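You operate a simulated robot arm through the tools that you are given. There is no shell and no other tool.

You run a simulated robot arm. Do the job below in one go: nothing can be reset, and whatever is moved stays where it is left.

TASK
Oil the patch on lower block 75 from the green tray and store it in the extras drawer.
Fine: clamp it in the blue holder, use the cream cloth and felt pad; cloth back, holder lever free, drawer shut. Where these are worked on the way, their far stop is far enough and under half their travel is too little: holder lever. A coat counts when it lies all over at full strength: go over it till it gets no stronger.

The check looks at the end state, three seconds after you hand in, the way a careful person would. Anything else that was tipped, shoved, dropped, spilled or broken makes it a failure. Flat cloth is picked up by pressing the open fingertips on it (5 to 10 N) and closing them slowly along it; thin cloth reads only 2 to 8 mm in the jaws.

THE ROBOT
A 6-joint arm with a two-finger gripper, fixed in place. Base frame: the origin is at the foot of the arm, x ahead of it, y to its left, z up. Lengths are in mm, angles in degrees, forces in N, time in s.
Its first joint turns from -166.0 to 166.0 degrees. Payload 3.43 kg.
The tool frame sits at the grasp point between the pads (the TCP): z along the fingers, y along the line on which they close. The tips reach 20 mm beyond it. The gripper opens to 190 mm. The gripper's body begins 248 mm behind the TCP.
Orientation is that of the tool frame in the base frame, as a unit quaternion [x, y, z, w]. With the fingers straight down and closing along the base's y, the tool's x points along the base's -x, its y along +y and its z along -z.

THE INTERFACE
- The arm moves only by the tool apply_moves. Its argument "commands" is a list of rows, each an object of numbers (a shift or turn left out is 0, a gripper value left out holds the last): "x", "y", "z": the shift along the tool's x, y, z in mm; "wx", "wy", "wz": the turn, a rotation vector about the tool's x, y, z in degrees; "hand": the opening, from 0 (shut) to 1 (fully open). In form: [{"x": .., "y": .., "z": .., "wx": .., "wy": .., "wz": .., "hand": ..}, ...]. A call has 1 to 20 rows; each row is the pose to reach, as a shift and turn from the pose commanded when the call began, along the tool's axes at that moment. Each row takes 0.2 s and may step no farther than 50 mm and 8.6 degrees from the row before; otherwise, or with a gripper value out of range, the whole call is refused. A pose out of reach is approached as far as the arm can. The call stops where the force on the tool passes 90 N (or 10 N more than at its start, if that is more) or the arm is blocked; 0.2 s more then pass. The fingers move at their own pace (about 45 mm/s each) and stop on an object; they squeeze with about 37 N. The grip force told is the motor's: it shows also when the fingers shut on nothing. Time passes only in rows, and 0.2 s behind the last, so rows that repeat a pose let the fingers close. It gives the time, the measured TCP pose, the force on the tool (base axes), the opening and the grip force at its end, in the units of the frame above (readings bear some noise), with the torque about the TCP (base axes, N m) and any sound that the robot's microphone picked up, and new pictures: "views" is both (left out), scene, wrist or none.
- Cameras (640 x 400 px; columns grow to the right, rows downward): "scene" is fixed at [401.8, 496.7, 1489.3]; the picture's right is [-0.40, -0.92, 0.00], its down [-0.75, 0.33, -0.57] and it looks along [0.53, -0.23, -0.82] (base axes); focal length 216 px, centre (320, 200). "wrist" rides on the gripper at [70, -8, -288] in the tool frame; the picture's right is [0.12, 0.99, 0.00], its down [-0.96, 0.11, -0.25] and it looks along [-0.25, 0.03, 0.97] (tool axes); focal length 261 px, centre (320, 200). There is no depth. A picture from a camera that has moved, and an enlarged one, comes with that camera's place and axes in the base frame and with its lens.
- move_column(by): slides the trunk up (or, below 0, down) by that many mm; the arm rides with it, the base frame stays. It gives what a move gives, with no picture.
- zoom(camera, box): a new picture of the part [left, top, right, bottom] of that camera's present view, enlarged. The clock stands still meanwhile.
- finish_job(): hands the job in; it is judged then, once.

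Places have to be worked out from the pictures, the camera data and where the tool is seen. Open the gripper and draw the arm clear of the work before you hand the job in, unless the task says otherwise.

The tools are called as name(argument=value, ...) on one line, values as JSON. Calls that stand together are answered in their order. apply_moves: Moves the arm, as the interface text tells. Its arguments: {"type":"object","properties":{"commands":{"type":"array","items":{"type":"object","properties":{"x":{"type":"number"},"y":{"type":"number"},"z":{"type":"number"},"wx":{"type":"number"},"wy":{"type":"number"},"wz":{"type":"number"},"hand":{"type":"number"}}}},"views":{"type":"string","enum":["both","scene","wrist","none"]}},"required":["commands"]} The other tools are called the same way: move_column (by) slides the trunk up or down; zoom (camera, box) takes an enlarged picture of a part of a camera's view; finish_job () hands the job in.

At the start:

```text
clock: 0.0
ee_pos: [714.3, 167.6, 1237.7]
tool_rot: [0.0, 1.0, 0.0, 0.0]
contact_force: [0.0, 0.2, 0.1]
moment: [0.03, -0.01, -0.01]
gripper_width: 189.8
grasp_force: 0.0
trunk travel left (down, up): [-175.0, 65.0]
```

scene: 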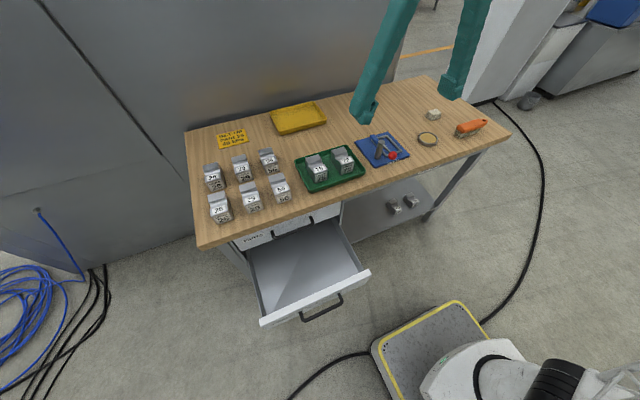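
wrist: 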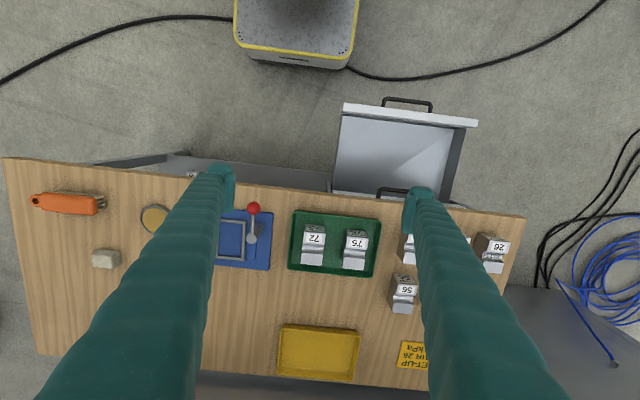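

I'll begin by enlarging the views to identify the objects on the bench.

zoom(camera="scene", box=[180, 90, 380, 215])

zoom(camera="scene", box=[340, 90, 520, 202])

zoom(camera="scene", box=[290, 120, 410, 195])

zoom(camera="scene", box=[220, 190, 380, 330])

zoom(camera="wrist", box=[0, 150, 280, 300])

zoom(camera="wrist", box=[270, 180, 530, 390])

```text
3.20 times, centred on (280, 152) of scene
camera zoom: at [401.8, 496.7, 1489.3], right [-0.4, -0.92, 0.0], down [-0.75, 0.33, -0.57], along [0.53, -0.23, -0.82], focal length 690 px, centre (448, 352)
```

zoom: 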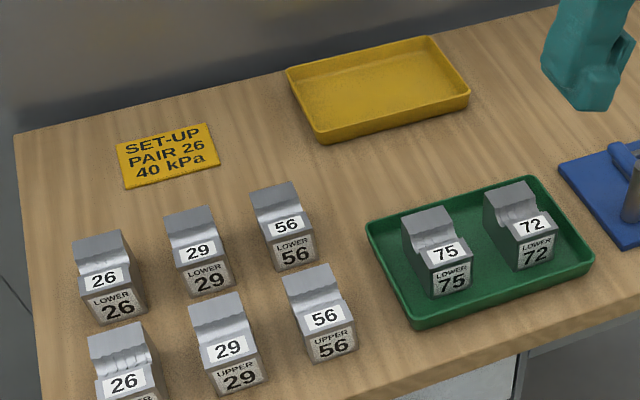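

```text
3.56 times, centred on (430, 146) of scene
camera zoom: at [401.8, 496.7, 1489.3], right [-0.4, -0.92, 0.0], down [-0.75, 0.33, -0.57], along [0.53, -0.23, -0.82], focal length 767 px, centre (-71, 392)
```

zoom: 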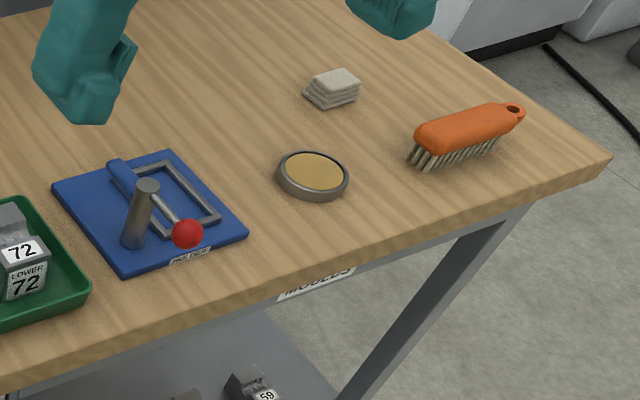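

```text
5.33 times, centred on (350, 158) of scene
camera zoom: at [401.8, 496.7, 1489.3], right [-0.4, -0.92, 0.0], down [-0.75, 0.33, -0.57], along [0.53, -0.23, -0.82], focal length 1151 px, centre (160, 427)
```

zoom: 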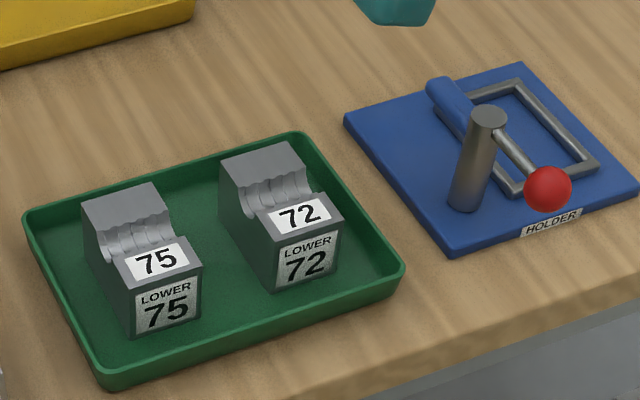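

```text
2.86 times, centred on (300, 260) of scene
camera zoom: at [401.8, 496.7, 1489.3], right [-0.4, -0.92, 0.0], down [-0.75, 0.33, -0.57], along [0.53, -0.23, -0.82], focal length 616 px, centre (377, 29)
```

zoom: 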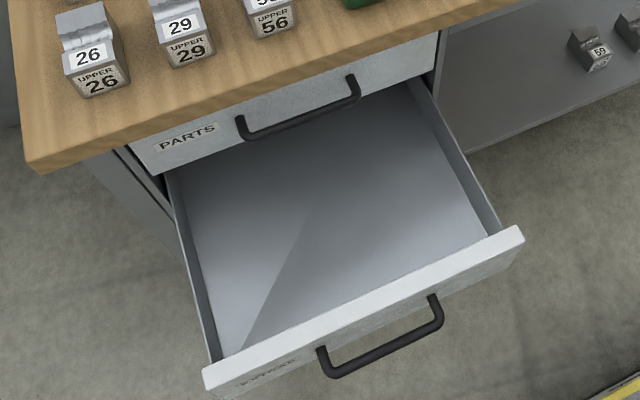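

```text
2.29 times, centred on (140, 225) of wrist
camera zoom: at [643.1, 160.0, 1523.9], right [-0.12, 0.99, 0.0], down [0.96, 0.11, 0.25], along [0.25, 0.03, -0.97], focal length 596 px, centre (731, 143)
```

zoom: 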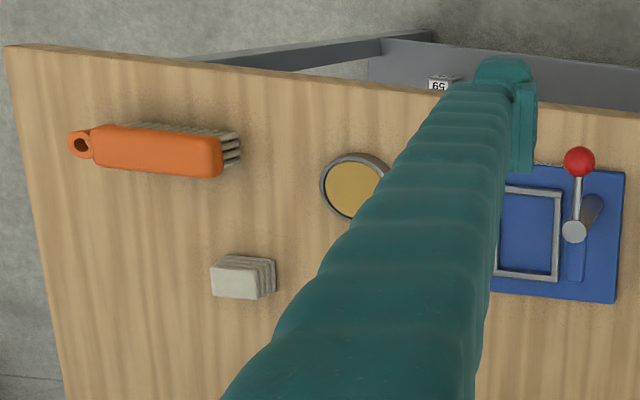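

```text
1.90 times, centred on (400, 285) of wrist
camera zoom: at [643.1, 160.0, 1523.9], right [-0.12, 0.99, 0.0], down [0.96, 0.11, 0.25], along [0.25, 0.03, -0.97], focal length 496 px, centre (168, 38)
```

zoom: 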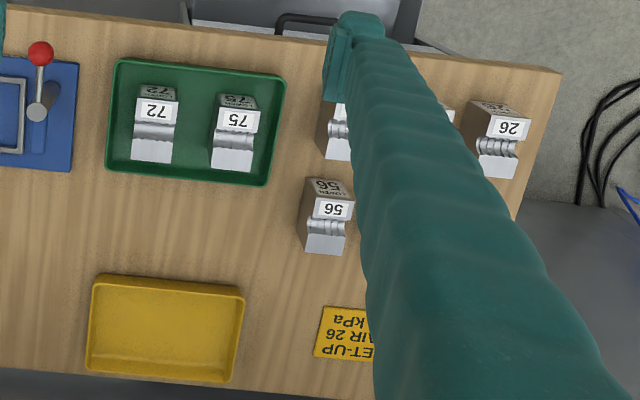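

The holder plate triangulates to about x 858–1022, y −104…64, z≈870, with its red lever knob near (831, 24, 940). I'll move the wrist camera over the holder for a closer look, staying high.

apply_moves(commands=[{"x": -26, "y": -31, "z": 15}, {"x": -52, "y": -62, "z": 30}, {"x": -78, "y": -93, "z": 45}, {"x": -104, "y": -124, "z": 60}, {"x": -130, "y": -155, "z": 75}, {"x": -156, "y": -188, "z": 88}], views="both")

```text
clock: 1.4
ee_pos: [870.1, -20.6, 1148.6]
tool_rot: [0.0, 1.0, 0.0, 0.0]
contact_force: [-0.5, 0.3, 1.4]
moment: [-0.11, -0.18, 0.01]
gripper_width: 190.2
grasp_force: 0.1
trunk travel left (down, up): [-175.0, 65.0]
camera wrist: at [799.2, -28.6, 1435.6], right [-0.12, 0.99, 0.0], down [0.96, 0.11, 0.25], along [0.25, 0.03, -0.97], focal length 261 px, centre (320, 200)
```

scene: 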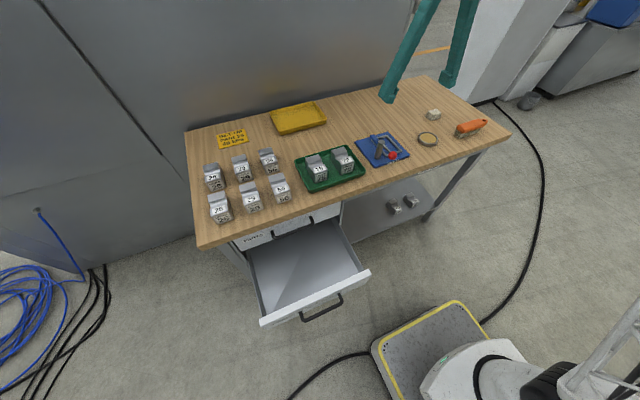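
wrist: 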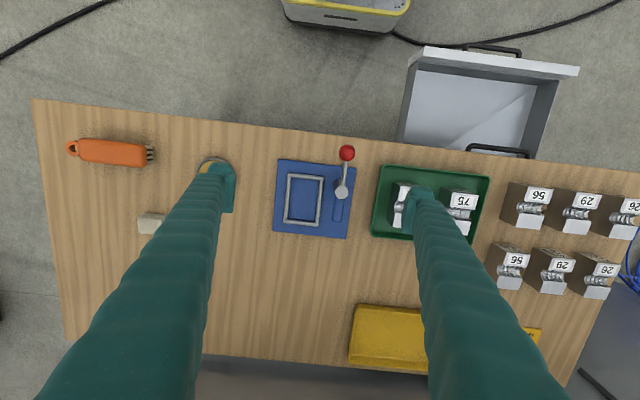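

zoom(camera="wrist", box=[250, 130, 400, 250])

zoom(camera="scene", box=[350, 125, 415, 172])

zoom(camera="scene", box=[400, 95, 500, 160])

zoom(camera="scene", box=[295, 140, 370, 195])

```text
3.33 times, centred on (325, 190) of wrist
camera zoom: at [799.2, -28.6, 1435.6], right [-0.12, 0.99, 0.0], down [0.96, 0.11, 0.25], along [0.25, 0.03, -0.97], focal length 869 px, centre (303, 233)
```

zoom: 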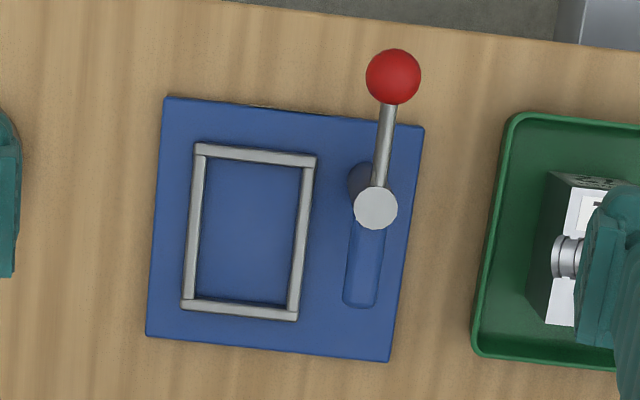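

```text
8.51 times, centred on (382, 148) of scene
camera zoom: at [401.8, 496.7, 1489.3], right [-0.4, -0.92, 0.0], down [-0.75, 0.33, -0.57], along [0.53, -0.23, -0.82], focal length 1836 px, centre (-212, 638)
```

zoom: 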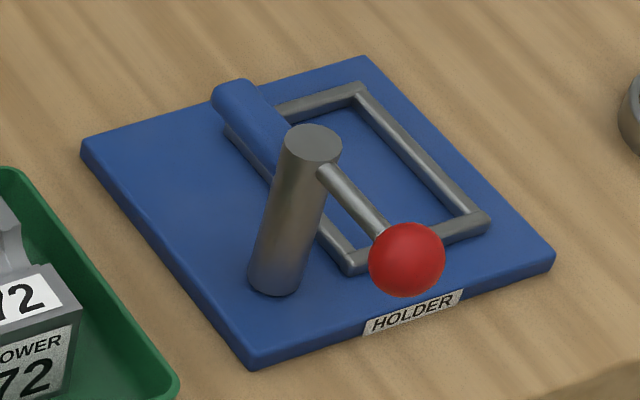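

```text
6.15 times, centred on (450, 128) of scene
camera zoom: at [401.8, 496.7, 1489.3], right [-0.4, -0.92, 0.0], down [-0.75, 0.33, -0.57], along [0.53, -0.23, -0.82], focal length 1328 px, centre (-480, 646)
```

zoom: 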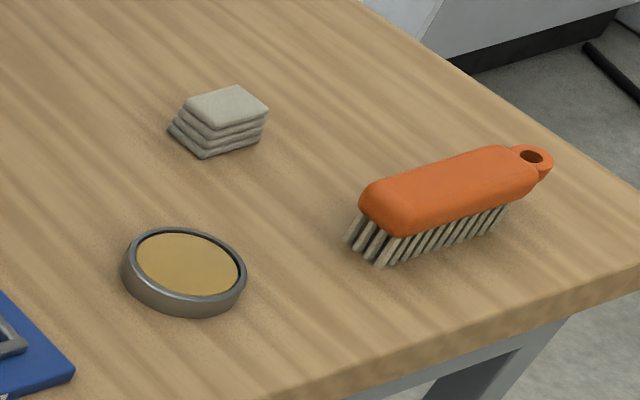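

```text
7.27 times, centred on (332, 168) of scene
camera zoom: at [401.8, 496.7, 1489.3], right [-0.4, -0.92, 0.0], down [-0.75, 0.33, -0.57], along [0.53, -0.23, -0.82], focal length 1569 px, centre (229, 436)
```

zoom: 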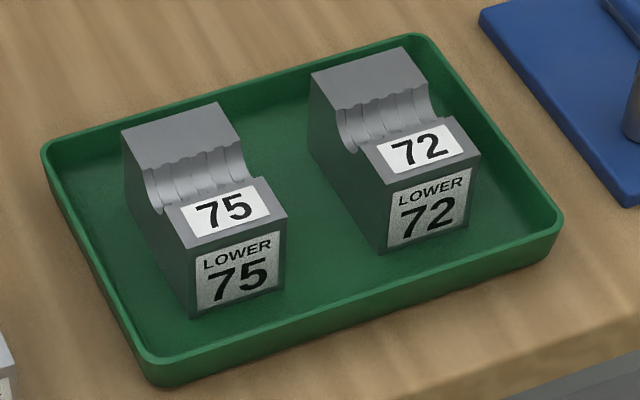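

The holder is a swing clamp: a vertical post near (905, 26), a lever toward −x and a blue clamp arm toward +x. Its nest runs about x 902–998, y −80…−15. Next I'll look closely at block 75 from above the tray.

apply_moves(commands=[{"x": 3, "y": 43, "z": 20}, {"x": 6, "y": 86, "z": 40}, {"x": 9, "y": 130, "z": 60}, {"x": 12, "y": 173, "z": 80}, {"x": 15, "y": 216, "z": 100}, {"x": 18, "y": 260, "z": 120}, {"x": 20, "y": 303, "z": 139}], views="both")

zoom(camera="scene", box=[220, 225, 390, 335])

```text
clock: 3.0
ee_pos: [849.8, 280.9, 1010.0]
tool_rot: [0.0, 1.0, -0.001, 0.0]
contact_force: [0.4, -1.2, -0.1]
moment: [0.14, -0.03, -0.01]
gripper_width: 190.1
grasp_force: 0.0
trunk travel left (down, up): [-175.0, 65.0]
camera wrist: at [779.1, 273.5, 1296.6], right [-0.12, 0.99, 0.0], down [0.96, 0.11, 0.25], along [0.25, 0.03, -0.97], focal length 261 px, centre (320, 200)
```

scene: 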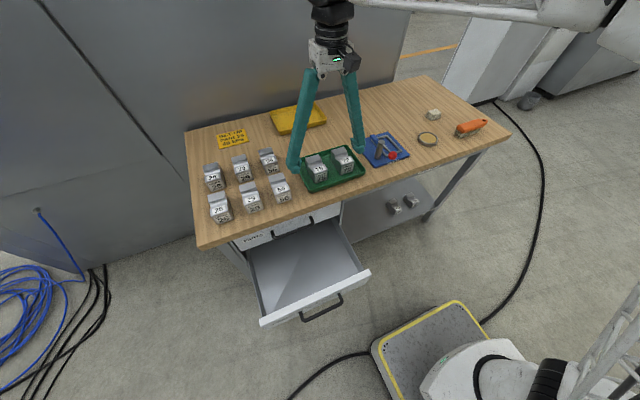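
wrist: 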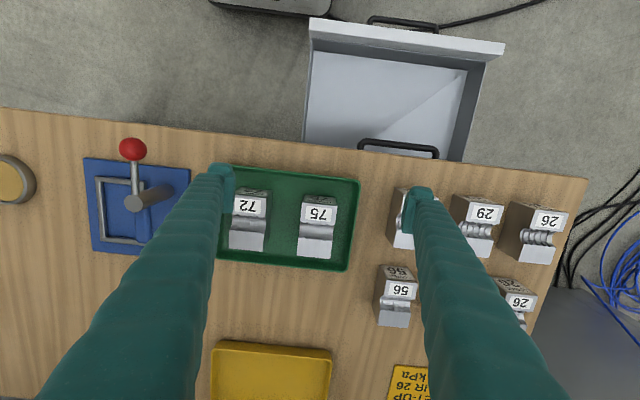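

```text
3.64 times, centred on (305, 280) of scene
camera zoom: at [401.8, 496.7, 1489.3], right [-0.4, -0.92, 0.0], down [-0.75, 0.33, -0.57], along [0.53, -0.23, -0.82], focal length 784 px, centre (374, -91)
```

zoom: 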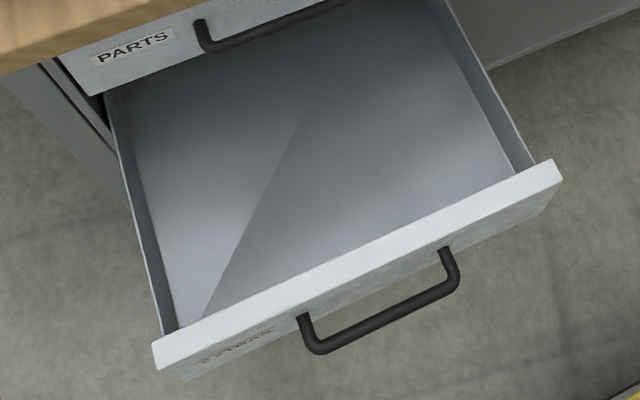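

zoom(camera="wrist", box=[215, 150, 365, 275])

zoom(camera="scene", box=[302, 145, 362, 192])

zoom(camera="wrist", box=[290, 0, 520, 170])

```text
3.20 times, centred on (290, 212) of wrist
camera zoom: at [779.1, 273.5, 1296.6], right [-0.12, 0.99, 0.0], down [0.96, 0.11, 0.25], along [0.25, 0.03, -0.97], focal length 834 px, centre (416, 160)
```

zoom: 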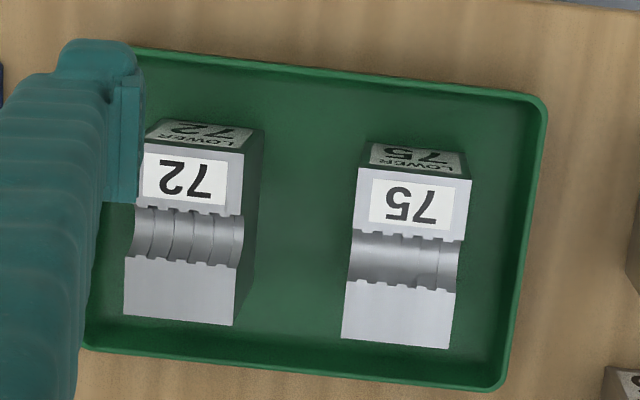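

```text
8.51 times, centred on (332, 168) of scene
camera zoom: at [401.8, 496.7, 1489.3], right [-0.4, -0.92, 0.0], down [-0.75, 0.33, -0.57], along [0.53, -0.23, -0.82], focal length 1836 px, centre (218, 468)
```

zoom: 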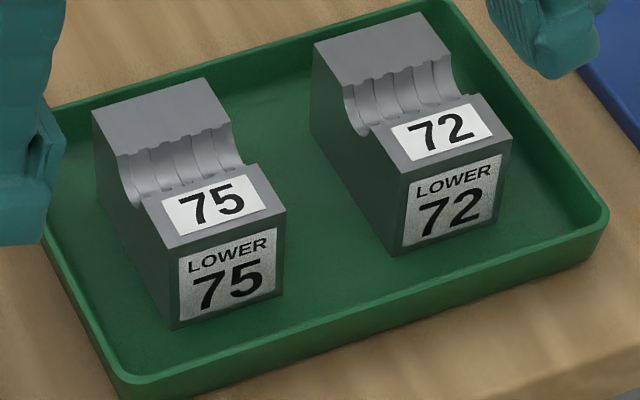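

```text
2.35 times, centred on (405, 85) of wrist
camera zoom: at [779.1, 273.5, 1296.6], right [-0.12, 0.99, 0.0], down [0.96, 0.11, 0.25], along [0.25, 0.03, -0.97], focal length 613 px, centre (120, 471)
```

zoom: 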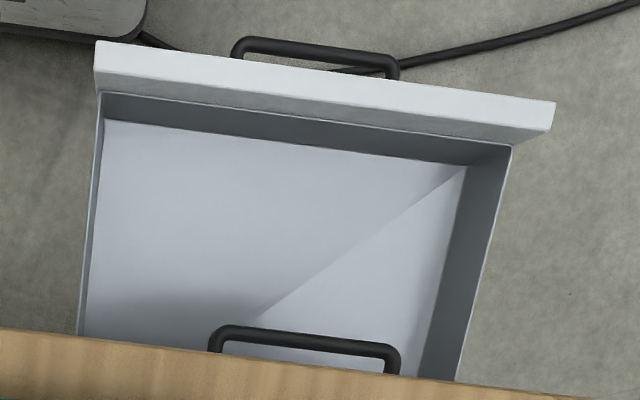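

zoom(camera="wrist", box=[296, 192, 340, 262])

zoom(camera="wrist", box=[296, 218, 340, 246])

zoom(camera="scene", box=[308, 150, 332, 180])

zoom(camera="scene", box=[240, 310, 290, 340])

```text
5.71 times, centred on (318, 227) of wrist
camera zoom: at [779.1, 273.5, 1296.6], right [-0.12, 0.99, 0.0], down [0.96, 0.11, 0.25], along [0.25, 0.03, -0.97], focal length 1489 px, centre (331, 46)
```

zoom: 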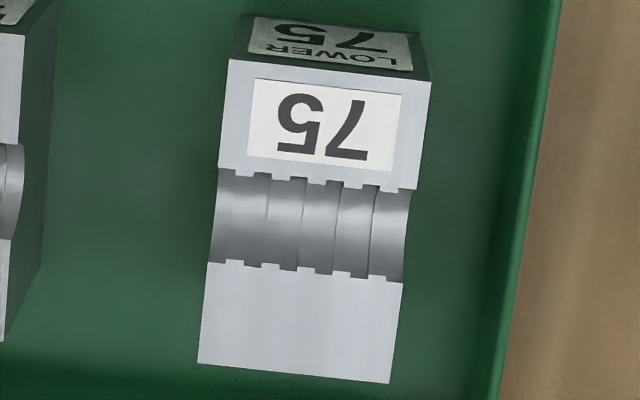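

```text
14.29 times, centred on (318, 232) of wrist
camera zoom: at [779.1, 273.5, 1296.6], right [-0.12, 0.99, 0.0], down [0.96, 0.11, 0.25], along [0.25, 0.03, -0.97], focal length 3724 px, centre (349, -257)
```

zoom: 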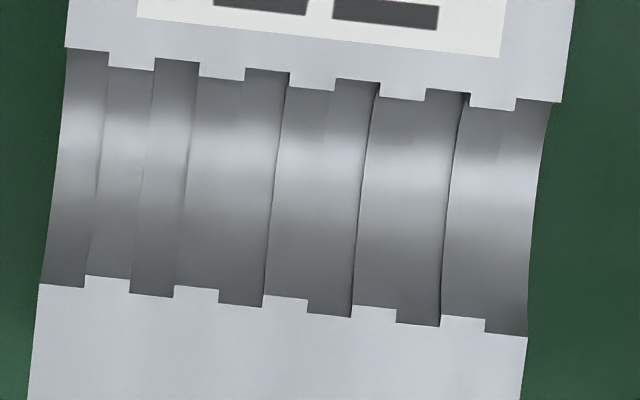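

```text
13.33 times, centred on (320, 165) of scene
camera zoom: at [401.8, 496.7, 1489.3], right [-0.4, -0.92, 0.0], down [-0.75, 0.33, -0.57], along [0.53, -0.23, -0.82], focal length 2876 px, centre (320, 667)
```

zoom: 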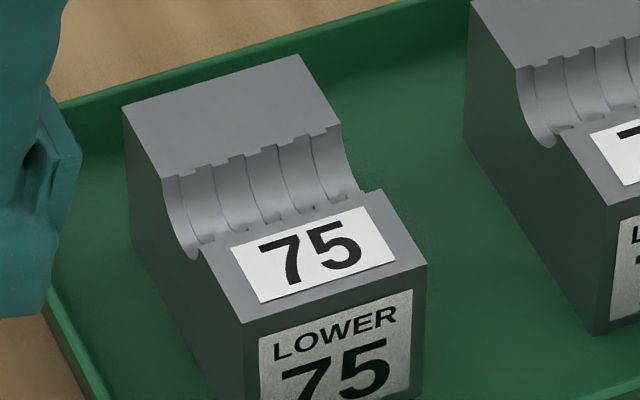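

```text
12.80 times, centred on (265, 325) of scene
camera zoom: at [401.8, 496.7, 1489.3], right [-0.4, -0.92, 0.0], down [-0.75, 0.33, -0.57], along [0.53, -0.23, -0.82], focal length 2761 px, centre (1024, -1400)
```

zoom: 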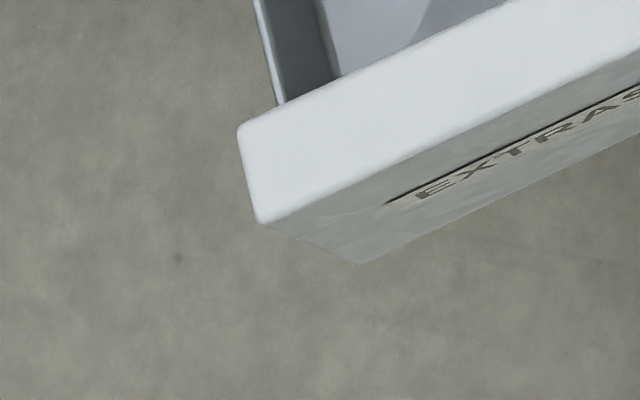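

zoom(camera="wrist", box=[294, 236, 338, 264])

zoom(camera="wrist", box=[225, 183, 275, 255])

zoom(camera="scene", box=[305, 148, 330, 164])

zoom(camera="scene", box=[305, 160, 330, 188])

```text
14.29 times, centred on (316, 250) of wrist
camera zoom: at [779.1, 273.5, 1296.6], right [-0.12, 0.99, 0.0], down [0.96, 0.11, 0.25], along [0.25, 0.03, -0.97], focal length 3724 px, centre (377, -514)
```

zoom: 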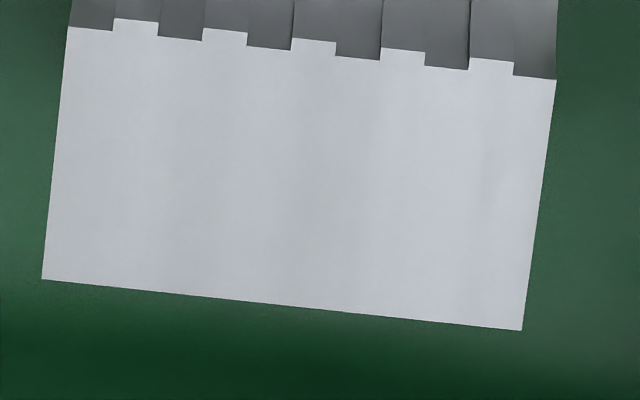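

```text
5.56 times, centred on (250, 219) of wrist
camera zoom: at [779.1, 273.5, 1296.6], right [-0.12, 0.99, 0.0], down [0.96, 0.11, 0.25], along [0.25, 0.03, -0.97], focal length 1448 px, centre (709, 94)
```

zoom: 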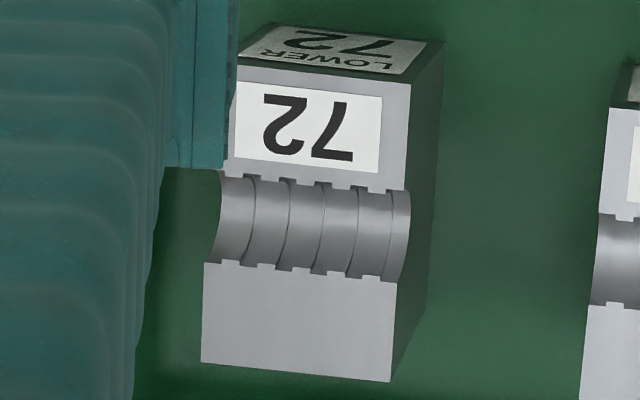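

```text
16.00 times, centred on (318, 156) of scene
camera zoom: at [401.8, 496.7, 1489.3], right [-0.4, -0.92, 0.0], down [-0.75, 0.33, -0.57], along [0.53, -0.23, -0.82], focal length 3452 px, centre (360, 904)
```

zoom: 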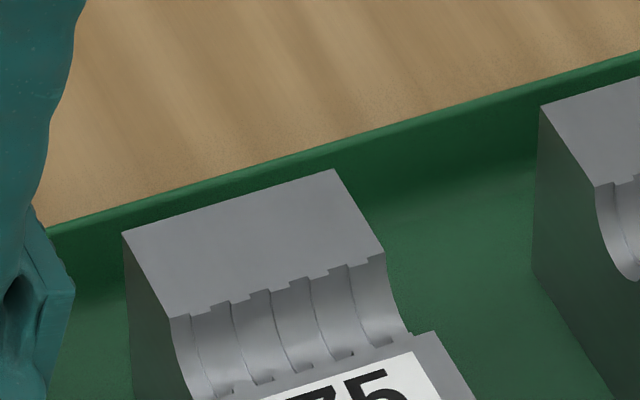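

```text
14.29 times, centred on (318, 174) of scene
camera zoom: at [401.8, 496.7, 1489.3], right [-0.4, -0.92, 0.0], down [-0.75, 0.33, -0.57], along [0.53, -0.23, -0.82], focal length 3082 px, centre (356, 571)
```

zoom: 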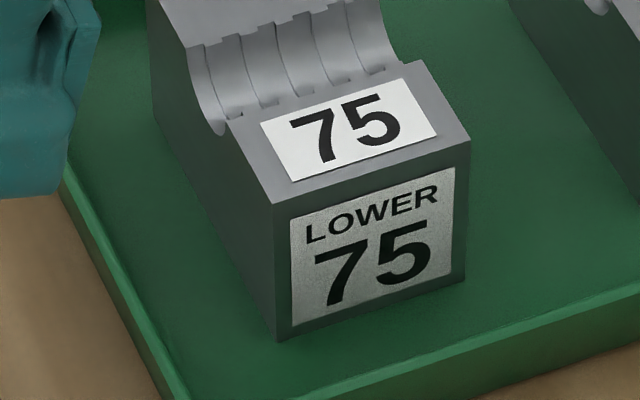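

Top, front and +y faces look plain apart from the grooved channel. I'll shift sideways so the wrist camera can see block 75's −y face.

apply_moves(commands=[{"x": 0, "y": -45, "z": 0}, {"x": 0, "y": -90, "z": 0}, {"x": 0, "y": -135, "z": 0}, {"x": 0, "y": -180, "z": 0}], views="wrist")

```text
clock: 4.0
ee_pos: [850.8, 104.6, 1009.5]
tool_rot: [0.001, 1.0, 0.001, 0.0]
contact_force: [-0.3, 0.0, 0.3]
moment: [-0.17, 0.04, 0.01]
gripper_width: 190.2
grasp_force: 0.1
trunk travel left (down, up): [-175.0, 65.0]
camera wrist: at [780.0, 97.7, 1296.6], right [-0.12, 0.99, 0.0], down [0.96, 0.12, 0.25], along [0.25, 0.03, -0.97], focal length 261 px, centre (320, 200)
```

wrist: 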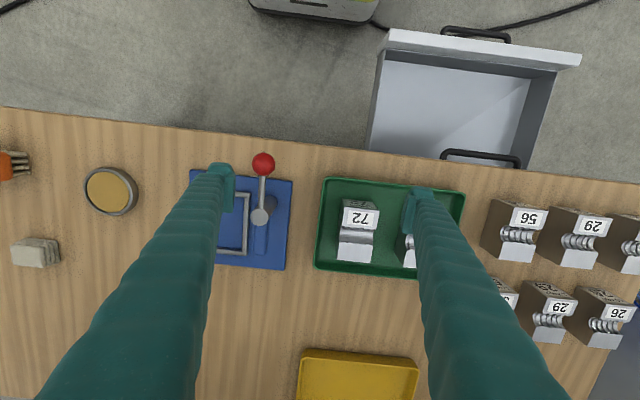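

The finger hides block 75 from here; I'll close the jaws in the air to clear the view.

apply_moves(commands=[{"hand": 0}, {"hand": 0}, {"hand": 0}, {"hand": 0}, {"hand": 0}, {"hand": 0}, {"hand": 0}, {"hand": 0}, {"hand": 0}, {"hand": 0}, {"hand": 0}], views="wrist")

zoom(camera="wrist", box=[380, 180, 460, 280])

zoom(camera="wrist", box=[0, 150, 140, 280])

zoom(camera="wrist", box=[180, 140, 300, 280])

```text
clock: 6.4
ee_pos: [851.3, 105.8, 1010.1]
tool_rot: [0.0, 1.0, 0.0, 0.0]
contact_force: [0.5, 1.1, 0.5]
moment: [0.0, 0.03, -0.02]
gripper_width: 0.1
grasp_force: 22.6
trunk travel left (down, up): [-175.0, 65.0]
camera wrist: at [780.0, 97.4, 1296.9], right [-0.12, 0.99, 0.0], down [0.96, 0.11, 0.25], along [0.25, 0.03, -0.97], focal length 261 px, centre (320, 200)
```

wrist: 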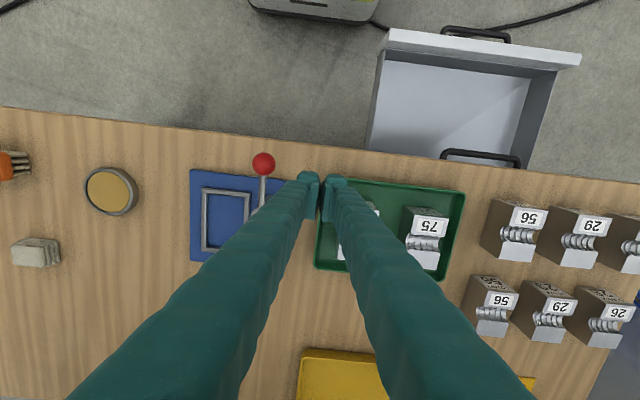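

```text
4.00 times, centred on (420, 230) of wrist
camera zoom: at [780.0, 97.4, 1296.9], right [-0.12, 0.99, 0.0], down [0.96, 0.11, 0.25], along [0.25, 0.03, -0.97], focal length 1043 px, centre (-80, 80)
```

zoom: 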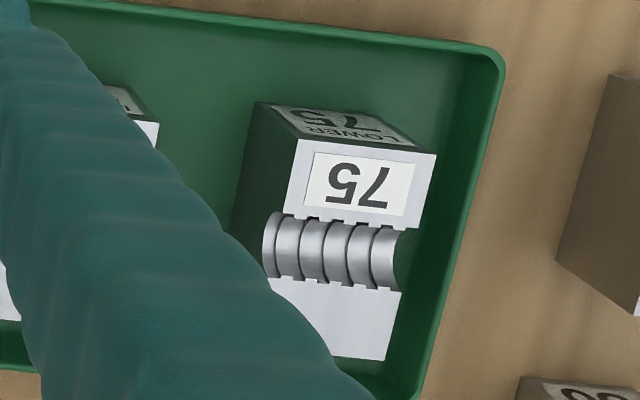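

```text
3.08 times, centred on (70, 215) of wrist
camera zoom: at [780.0, 97.4, 1296.9], right [-0.12, 0.99, 0.0], down [0.96, 0.11, 0.25], along [0.25, 0.03, -0.97], focal length 802 px, centre (1089, 154)
```

zoom: 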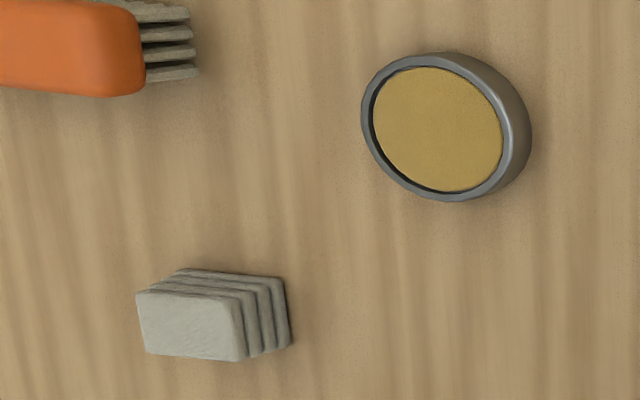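

```text
2.86 times, centred on (240, 210) of wrist
camera zoom: at [780.0, 97.4, 1296.9], right [-0.12, 0.99, 0.0], down [0.96, 0.11, 0.25], along [0.25, 0.03, -0.97], focal length 745 px, centre (549, 171)
```

zoom: 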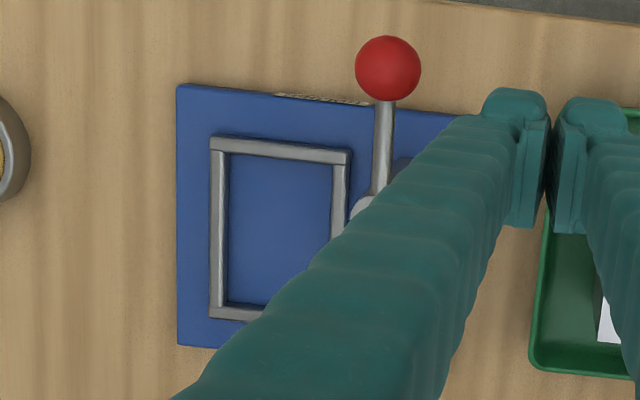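

The −y face is plain too. I'll raise the trunk for more reach over the table, which also lifts the arm clear.

move_column(by=65)

```text
clock: 7.4
ee_pos: [850.9, 104.3, 1075.1]
tool_rot: [0.001, 1.0, 0.0, 0.0]
contact_force: [0.1, -1.1, 0.3]
moment: [0.0, 0.03, 0.0]
gripper_width: 0.0
grasp_force: 34.1
trunk travel left (down, up): [-240.0, 0.0]
```

Now I'll swing the camera to the far (+x) side by rotating the tool about its axis while moving above block 75, jaws opening.

apply_moves(commands=[{"x": -4, "y": 9, "z": 0, "wz": 8.5, "hand": 1}, {"x": -8, "y": 18, "z": 0, "wz": 17, "hand": 1}, {"x": -13, "y": 27, "z": 0, "wz": 25.5, "hand": 1}, {"x": -17, "y": 36, "z": 0, "wz": 34, "hand": 1}, {"x": -22, "y": 45, "z": 0, "wz": 42.5, "hand": 1}, {"x": -26, "y": 54, "z": 0, "wz": 51, "hand": 1}, {"x": -31, "y": 63, "z": 0, "wz": 59.5, "hand": 1}, {"x": -35, "y": 72, "z": 0, "wz": 68, "hand": 1}, {"x": -40, "y": 81, "z": 0, "wz": 76.5, "hand": 1}, {"x": -44, "y": 90, "z": 0, "wz": 85, "hand": 1}, {"x": -49, "y": 99, "z": 0, "wz": 93.5, "hand": 1}, {"x": -53, "y": 108, "z": 0, "wz": 102, "hand": 1}, {"x": -58, "y": 117, "z": 0, "wz": 110.5, "hand": 1}, {"x": -62, "y": 126, "z": 0, "wz": 119, "hand": 1}, {"x": -67, "y": 135, "z": 0, "wz": 127.5, "hand": 1}, {"x": -71, "y": 144, "z": 0, "wz": 136, "hand": 1}, {"x": -76, "y": 153, "z": 0, "wz": 144.5, "hand": 1}, {"x": -80, "y": 162, "z": 0, "wz": 153, "hand": 1}, {"x": -85, "y": 171, "z": 0, "wz": 161.5, "hand": 1}, {"x": -89, "y": 180, "z": 0, "wz": 170, "hand": 1}], views="both")

```text
clock: 11.6
ee_pos: [931.5, 268.6, 1076.2]
tool_rot: [0.977, 0.212, 0.0, -0.002]
contact_force: [-0.2, 1.1, 0.5]
moment: [0.02, 0.03, -0.01]
gripper_width: 190.1
grasp_force: 0.1
out of reach, approached as far as the arm can: row 19, 20
trunk travel left (down, up): [-240.0, 0.0]
camera wrist: at [992.9, 305.1, 1361.9], right [0.52, -0.85, 0.0], down [-0.83, -0.5, 0.25], along [-0.21, -0.13, -0.97], focal length 261 px, centre (320, 200)
```

scene: 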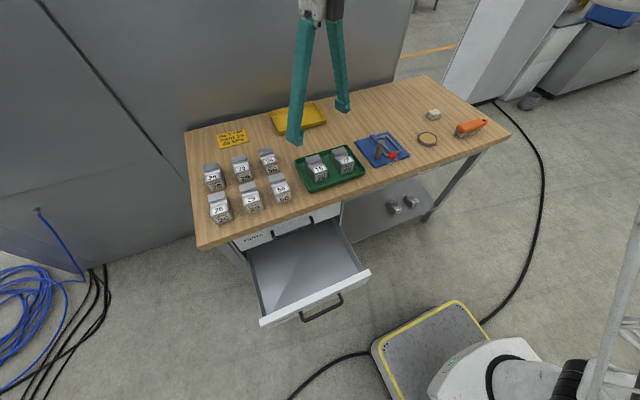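
wrist: 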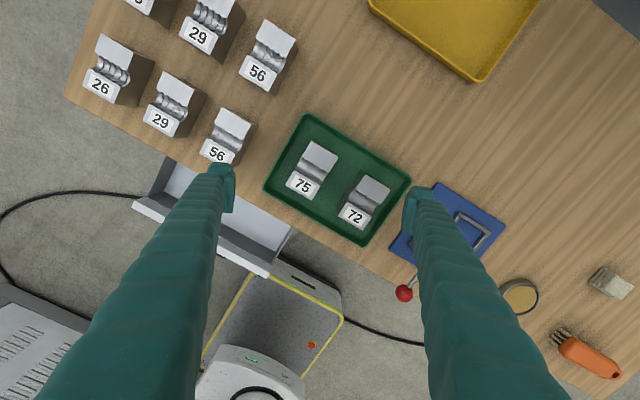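

zoom(camera="wrist", box=[280, 130, 350, 205])

zoom(camera="wrist", box=[390, 180, 520, 310])

```text
5.33 times, centred on (315, 168) of wrist
camera zoom: at [992.9, 305.1, 1361.9], right [0.52, -0.85, 0.0], down [-0.83, -0.5, 0.25], along [-0.21, -0.13, -0.97], focal length 1390 px, centre (347, 373)
```

zoom: 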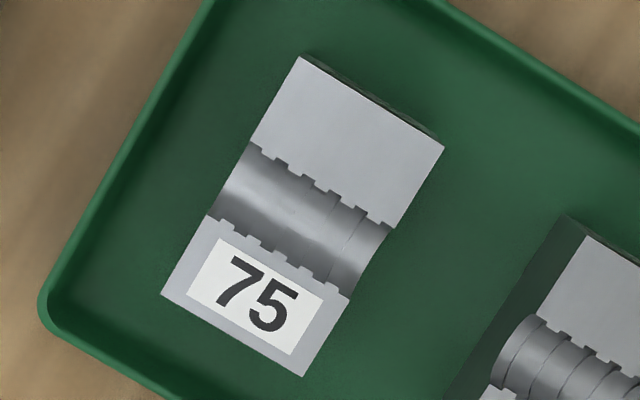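

```text
3.08 times, centred on (455, 245) of wrist
camera zoom: at [992.9, 305.1, 1361.9], right [0.52, -0.85, 0.0], down [-0.83, -0.5, 0.25], along [-0.21, -0.13, -0.97], focal length 802 px, centre (-95, 62)
```

zoom: 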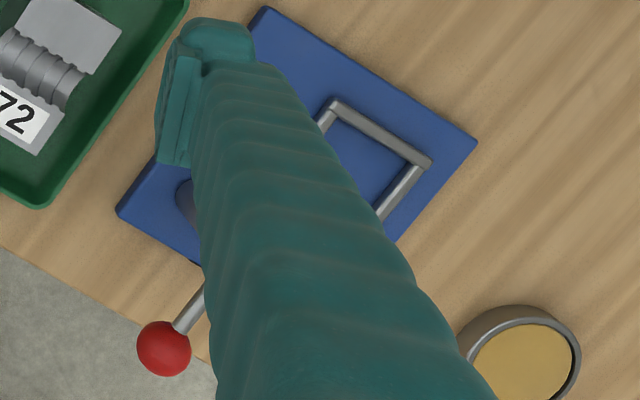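

The far face is also plain, so the patch should be on the top (blank far flat or channel), and its coat should show once oiled. I'll rotate the tool back to the normal yaw.

apply_moves(commands=[{"x": -1.2, "y": -1.1, "wz": -8.2}, {"x": -2.4, "y": -2.2, "wz": -16.4}, {"x": -3.6, "y": -3.4, "wz": -24.6}, {"x": -4.8, "y": -4.5, "wz": -32.8}, {"x": -6, "y": -5.6, "wz": -41}, {"x": -7.2, "y": -6.8, "wz": -49.2}, {"x": -8.4, "y": -7.9, "wz": -57.4}, {"x": -9.6, "y": -9, "wz": -65.6}, {"x": -10.8, "y": -10.2, "wz": -73.8}, {"x": -12, "y": -11.3, "wz": -82}, {"x": -13.2, "y": -12.4, "wz": -90.2}, {"x": -14.4, "y": -13.6, "wz": -98.4}, {"x": -15.6, "y": -14.7, "wz": -106.6}, {"x": -16.8, "y": -15.8, "wz": -114.8}, {"x": -18, "y": -17, "wz": -123}, {"x": -19.2, "y": -18.1, "wz": -131.2}, {"x": -20.4, "y": -19.2, "wz": -139.4}, {"x": -21.6, "y": -20.4, "wz": -147.6}, {"x": -23.1, "y": -21.6, "wz": -155.5}], views="wrist")

```text
clock: 15.6
ee_pos: [903.2, 278.1, 1075.9]
tool_rot: [0.0, 1.0, 0.001, 0.0]
contact_force: [0.0, 0.0, 0.3]
moment: [-0.01, 0.01, 0.0]
gripper_width: 189.7
grasp_force: 0.2
trunk travel left (down, up): [-240.0, 0.0]
camera wrist: at [832.3, 270.3, 1361.9], right [-0.12, 0.99, 0.0], down [0.96, 0.12, 0.25], along [0.24, 0.03, -0.97], focal length 261 px, centre (320, 200)
```

wrist: 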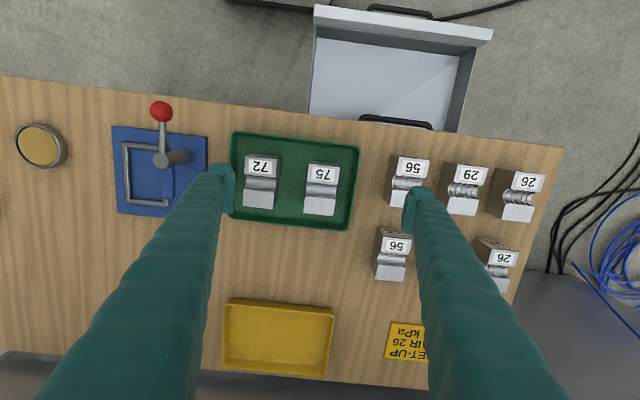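

Yaw is back to zero. Moving above block 75 (centre ≈ (929.5, 285)) with the jaws narrowed to ~95 mm, stopping above its top to verify alignment.

apply_moves(commands=[{"x": -9, "y": 2.5, "z": 38, "hand": 0.5}, {"x": -18, "y": 5, "z": 76, "hand": 0.5}, {"x": -26.5, "y": 7, "z": 116, "hand": 0.5}, {"x": -26.5, "y": 7, "z": 116, "hand": 0.5}, {"x": -26.5, "y": 7, "z": 116, "hand": 0.5}, {"x": -26.5, "y": 7, "z": 116, "hand": 0.5}], views="both")

zoom(camera="wrist", box=[250, 130, 390, 260])

zoom(camera="scene", box=[290, 120, 380, 195])

```text
clock: 17.0
ee_pos: [928.7, 286.4, 958.7]
tool_rot: [0.0, 1.0, 0.002, -0.001]
contact_force: [-0.1, 0.6, 0.6]
moment: [-0.04, 0.03, -0.03]
gripper_width: 95.0
grasp_force: 0.1
trunk travel left (down, up): [-240.0, 0.0]
camera wrist: at [858.0, 278.3, 1245.0], right [-0.12, 0.99, 0.0], down [0.96, 0.11, 0.25], along [0.24, 0.03, -0.97], focal length 261 px, centre (320, 200)
```

scene: 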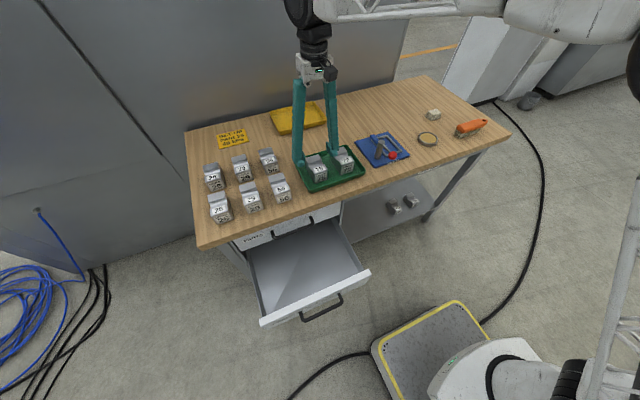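
wrist: 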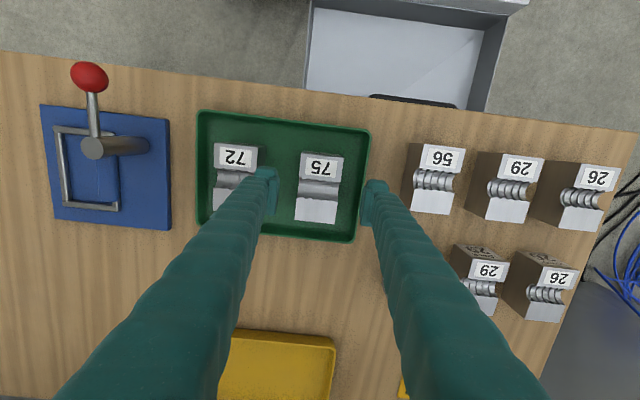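

```text
3.08 times, centred on (320, 195) of wrist
camera zoom: at [858.0, 278.3, 1245.0], right [-0.12, 0.99, 0.0], down [0.96, 0.11, 0.25], along [0.24, 0.03, -0.97], focal length 802 px, centre (320, 215)
```

zoom: 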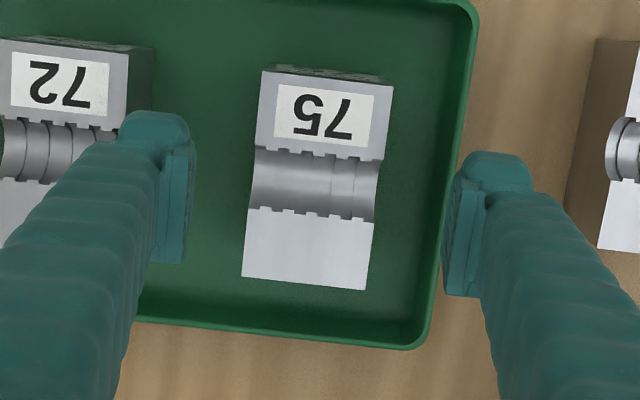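

```text
5.33 times, centred on (335, 158) of scene
camera zoom: at [401.8, 496.7, 1489.3], right [-0.4, -0.92, 0.0], down [-0.75, 0.33, -0.57], along [0.53, -0.23, -0.82], focal length 1151 px, centre (240, 427)
```

zoom: 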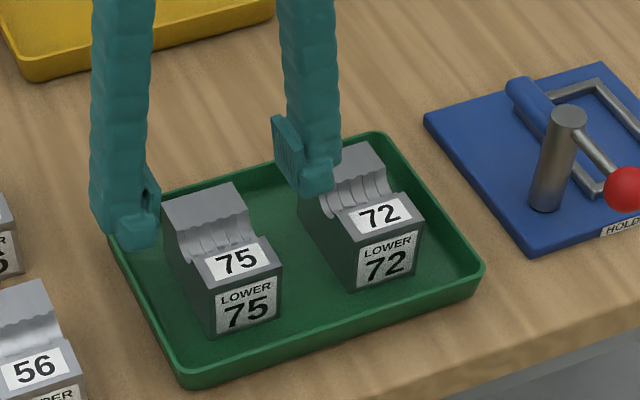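

Alignment looks good, but the tray rim near y≈350 needs narrower jaws. I'll set ~74 mm and descend to TCP z≈898.

apply_moves(commands=[{"x": -0.5, "y": -1, "z": 0, "hand": 0.39}, {"x": -0.5, "y": -1, "z": 0, "hand": 0.39}, {"x": -0.5, "y": -1, "z": 20, "hand": 0.39}, {"x": -0.5, "y": -1, "z": 40, "hand": 0.39}, {"x": -0.5, "y": -1, "z": 60, "hand": 0.39}], views="both")

zoom(camera="wrist", box=[250, 130, 390, 260])

zoom(camera="scene", box=[290, 120, 380, 195])

```text
clock: 18.2
ee_pos: [930.1, 284.5, 898.0]
tool_rot: [0.0, 1.0, 0.001, 0.0]
contact_force: [-0.4, 1.0, 1.4]
moment: [0.01, -0.02, -0.03]
gripper_width: 74.1
grasp_force: 0.1
trunk travel left (down, up): [-240.0, 0.0]
camera wrist: at [859.4, 276.6, 1184.2], right [-0.12, 0.99, 0.0], down [0.96, 0.11, 0.25], along [0.24, 0.03, -0.97], focal length 261 px, centre (320, 200)
```

scene: 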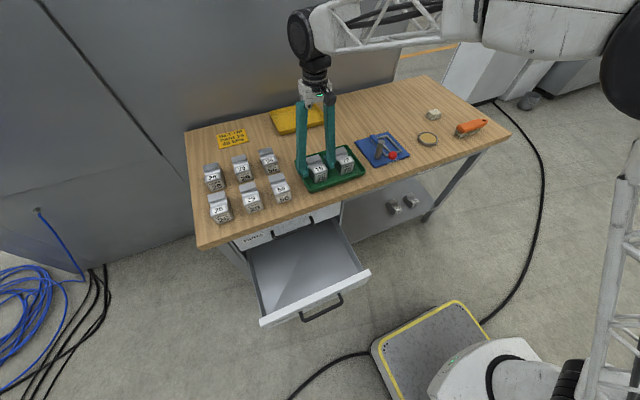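
wrist: 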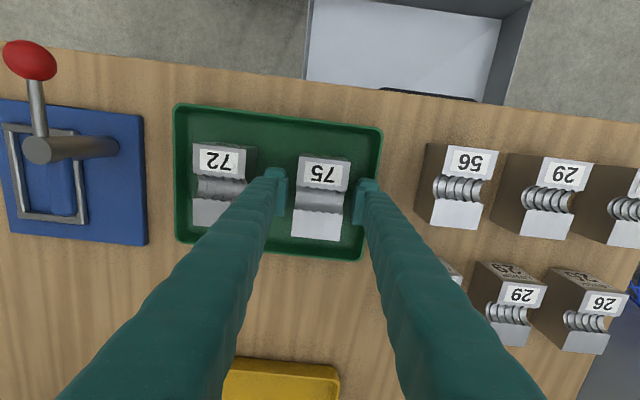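

```text
3.08 times, centred on (320, 195) of wrist
camera zoom: at [859.4, 276.6, 1184.2], right [-0.12, 0.99, 0.0], down [0.96, 0.11, 0.25], along [0.24, 0.03, -0.97], focal length 802 px, centre (320, 215)
```

zoom: 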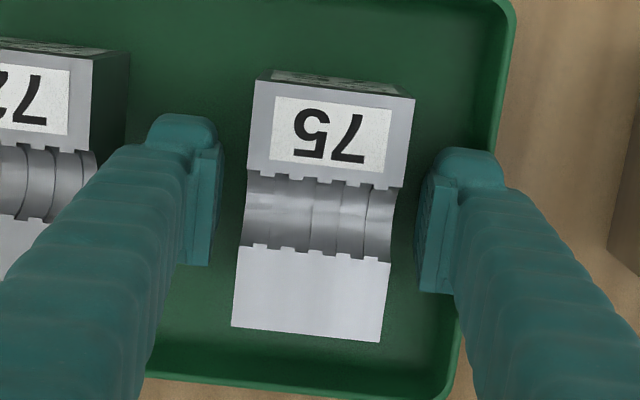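

```text
5.33 times, centred on (335, 158) of scene
camera zoom: at [401.8, 496.7, 1489.3], right [-0.4, -0.92, 0.0], down [-0.75, 0.33, -0.57], along [0.53, -0.23, -0.82], focal length 1151 px, centre (240, 427)
```

zoom: 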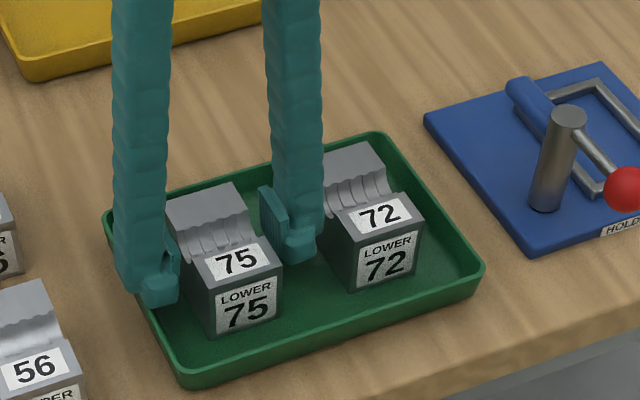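

Fingers straddle the block evenly with no contact; closing to grip.

apply_moves(commands=[{"hand": 0.32}, {"hand": 0.29}, {"hand": 0.27}, {"hand": 0.25}, {"hand": 0.2}, {"hand": 0.2}], views="wrist")

```text
clock: 19.6
ee_pos: [930.0, 284.1, 898.2]
tool_rot: [0.0, 1.0, 0.002, -0.001]
contact_force: [-0.1, -0.5, 0.1]
moment: [-0.05, -0.02, 0.04]
gripper_width: 54.1
grasp_force: 37.3
trunk travel left (down, up): [-240.0, 0.0]
camera wrist: at [859.5, 276.6, 1184.1], right [-0.12, 0.99, 0.0], down [0.96, 0.11, 0.25], along [0.24, 0.03, -0.97], focal length 261 px, centre (320, 200)
```

wrist: 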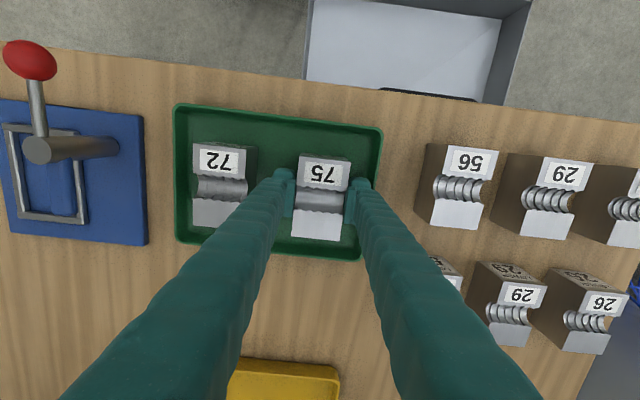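

Gripped at 54.1 mm with 37 N. Lifting straight up.

apply_moves(commands=[{"z": -20, "hand": 0.2}, {"z": -50, "hand": 0.2}, {"z": -90, "hand": 0.2}, {"z": -125, "hand": 0.2}], views="both")

zoom(camera="scene", box=[280, 80, 400, 195])

```text
clock: 20.6
ee_pos: [928.4, 282.1, 1023.1]
tool_rot: [0.0, 1.0, 0.001, -0.001]
contact_force: [1.3, -0.8, -8.4]
moment: [0.02, 0.04, 0.02]
gripper_width: 54.1
grasp_force: 37.3
trunk travel left (down, up): [-240.0, 0.0]
camera wrist: at [858.6, 274.5, 1309.8], right [-0.12, 0.99, 0.0], down [0.96, 0.12, 0.25], along [0.24, 0.03, -0.97], focal length 261 px, centre (320, 200)
```

scene: 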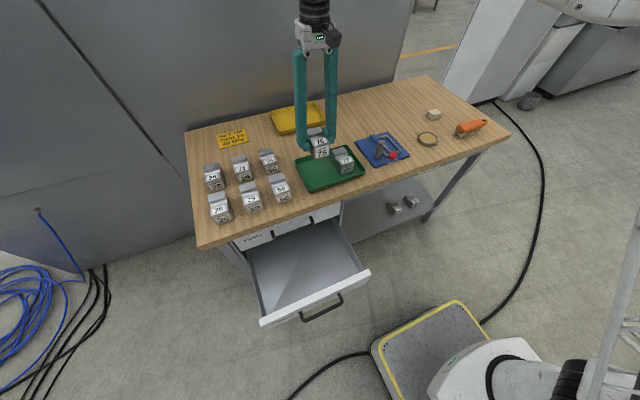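
wrist: 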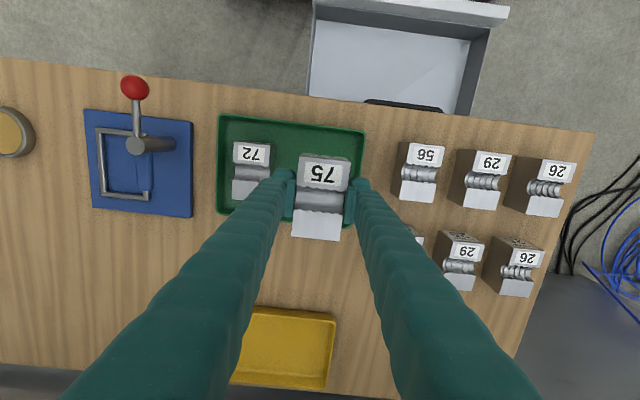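

```text
3.48 times, centred on (340, 138) of scene
camera zoom: at [401.8, 496.7, 1489.3], right [-0.4, -0.92, 0.0], down [-0.75, 0.33, -0.57], along [0.53, -0.23, -0.82], focal length 750 px, centre (250, 417)
```

zoom: 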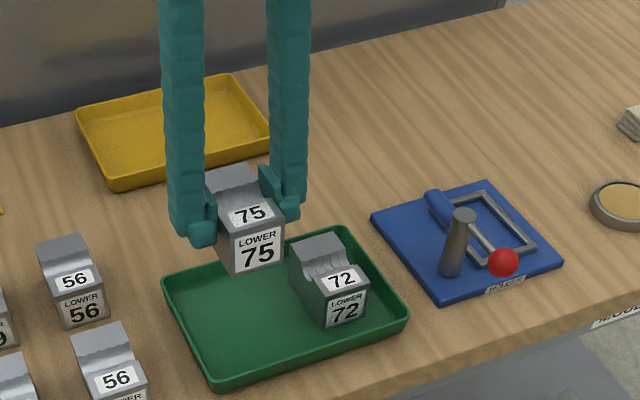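

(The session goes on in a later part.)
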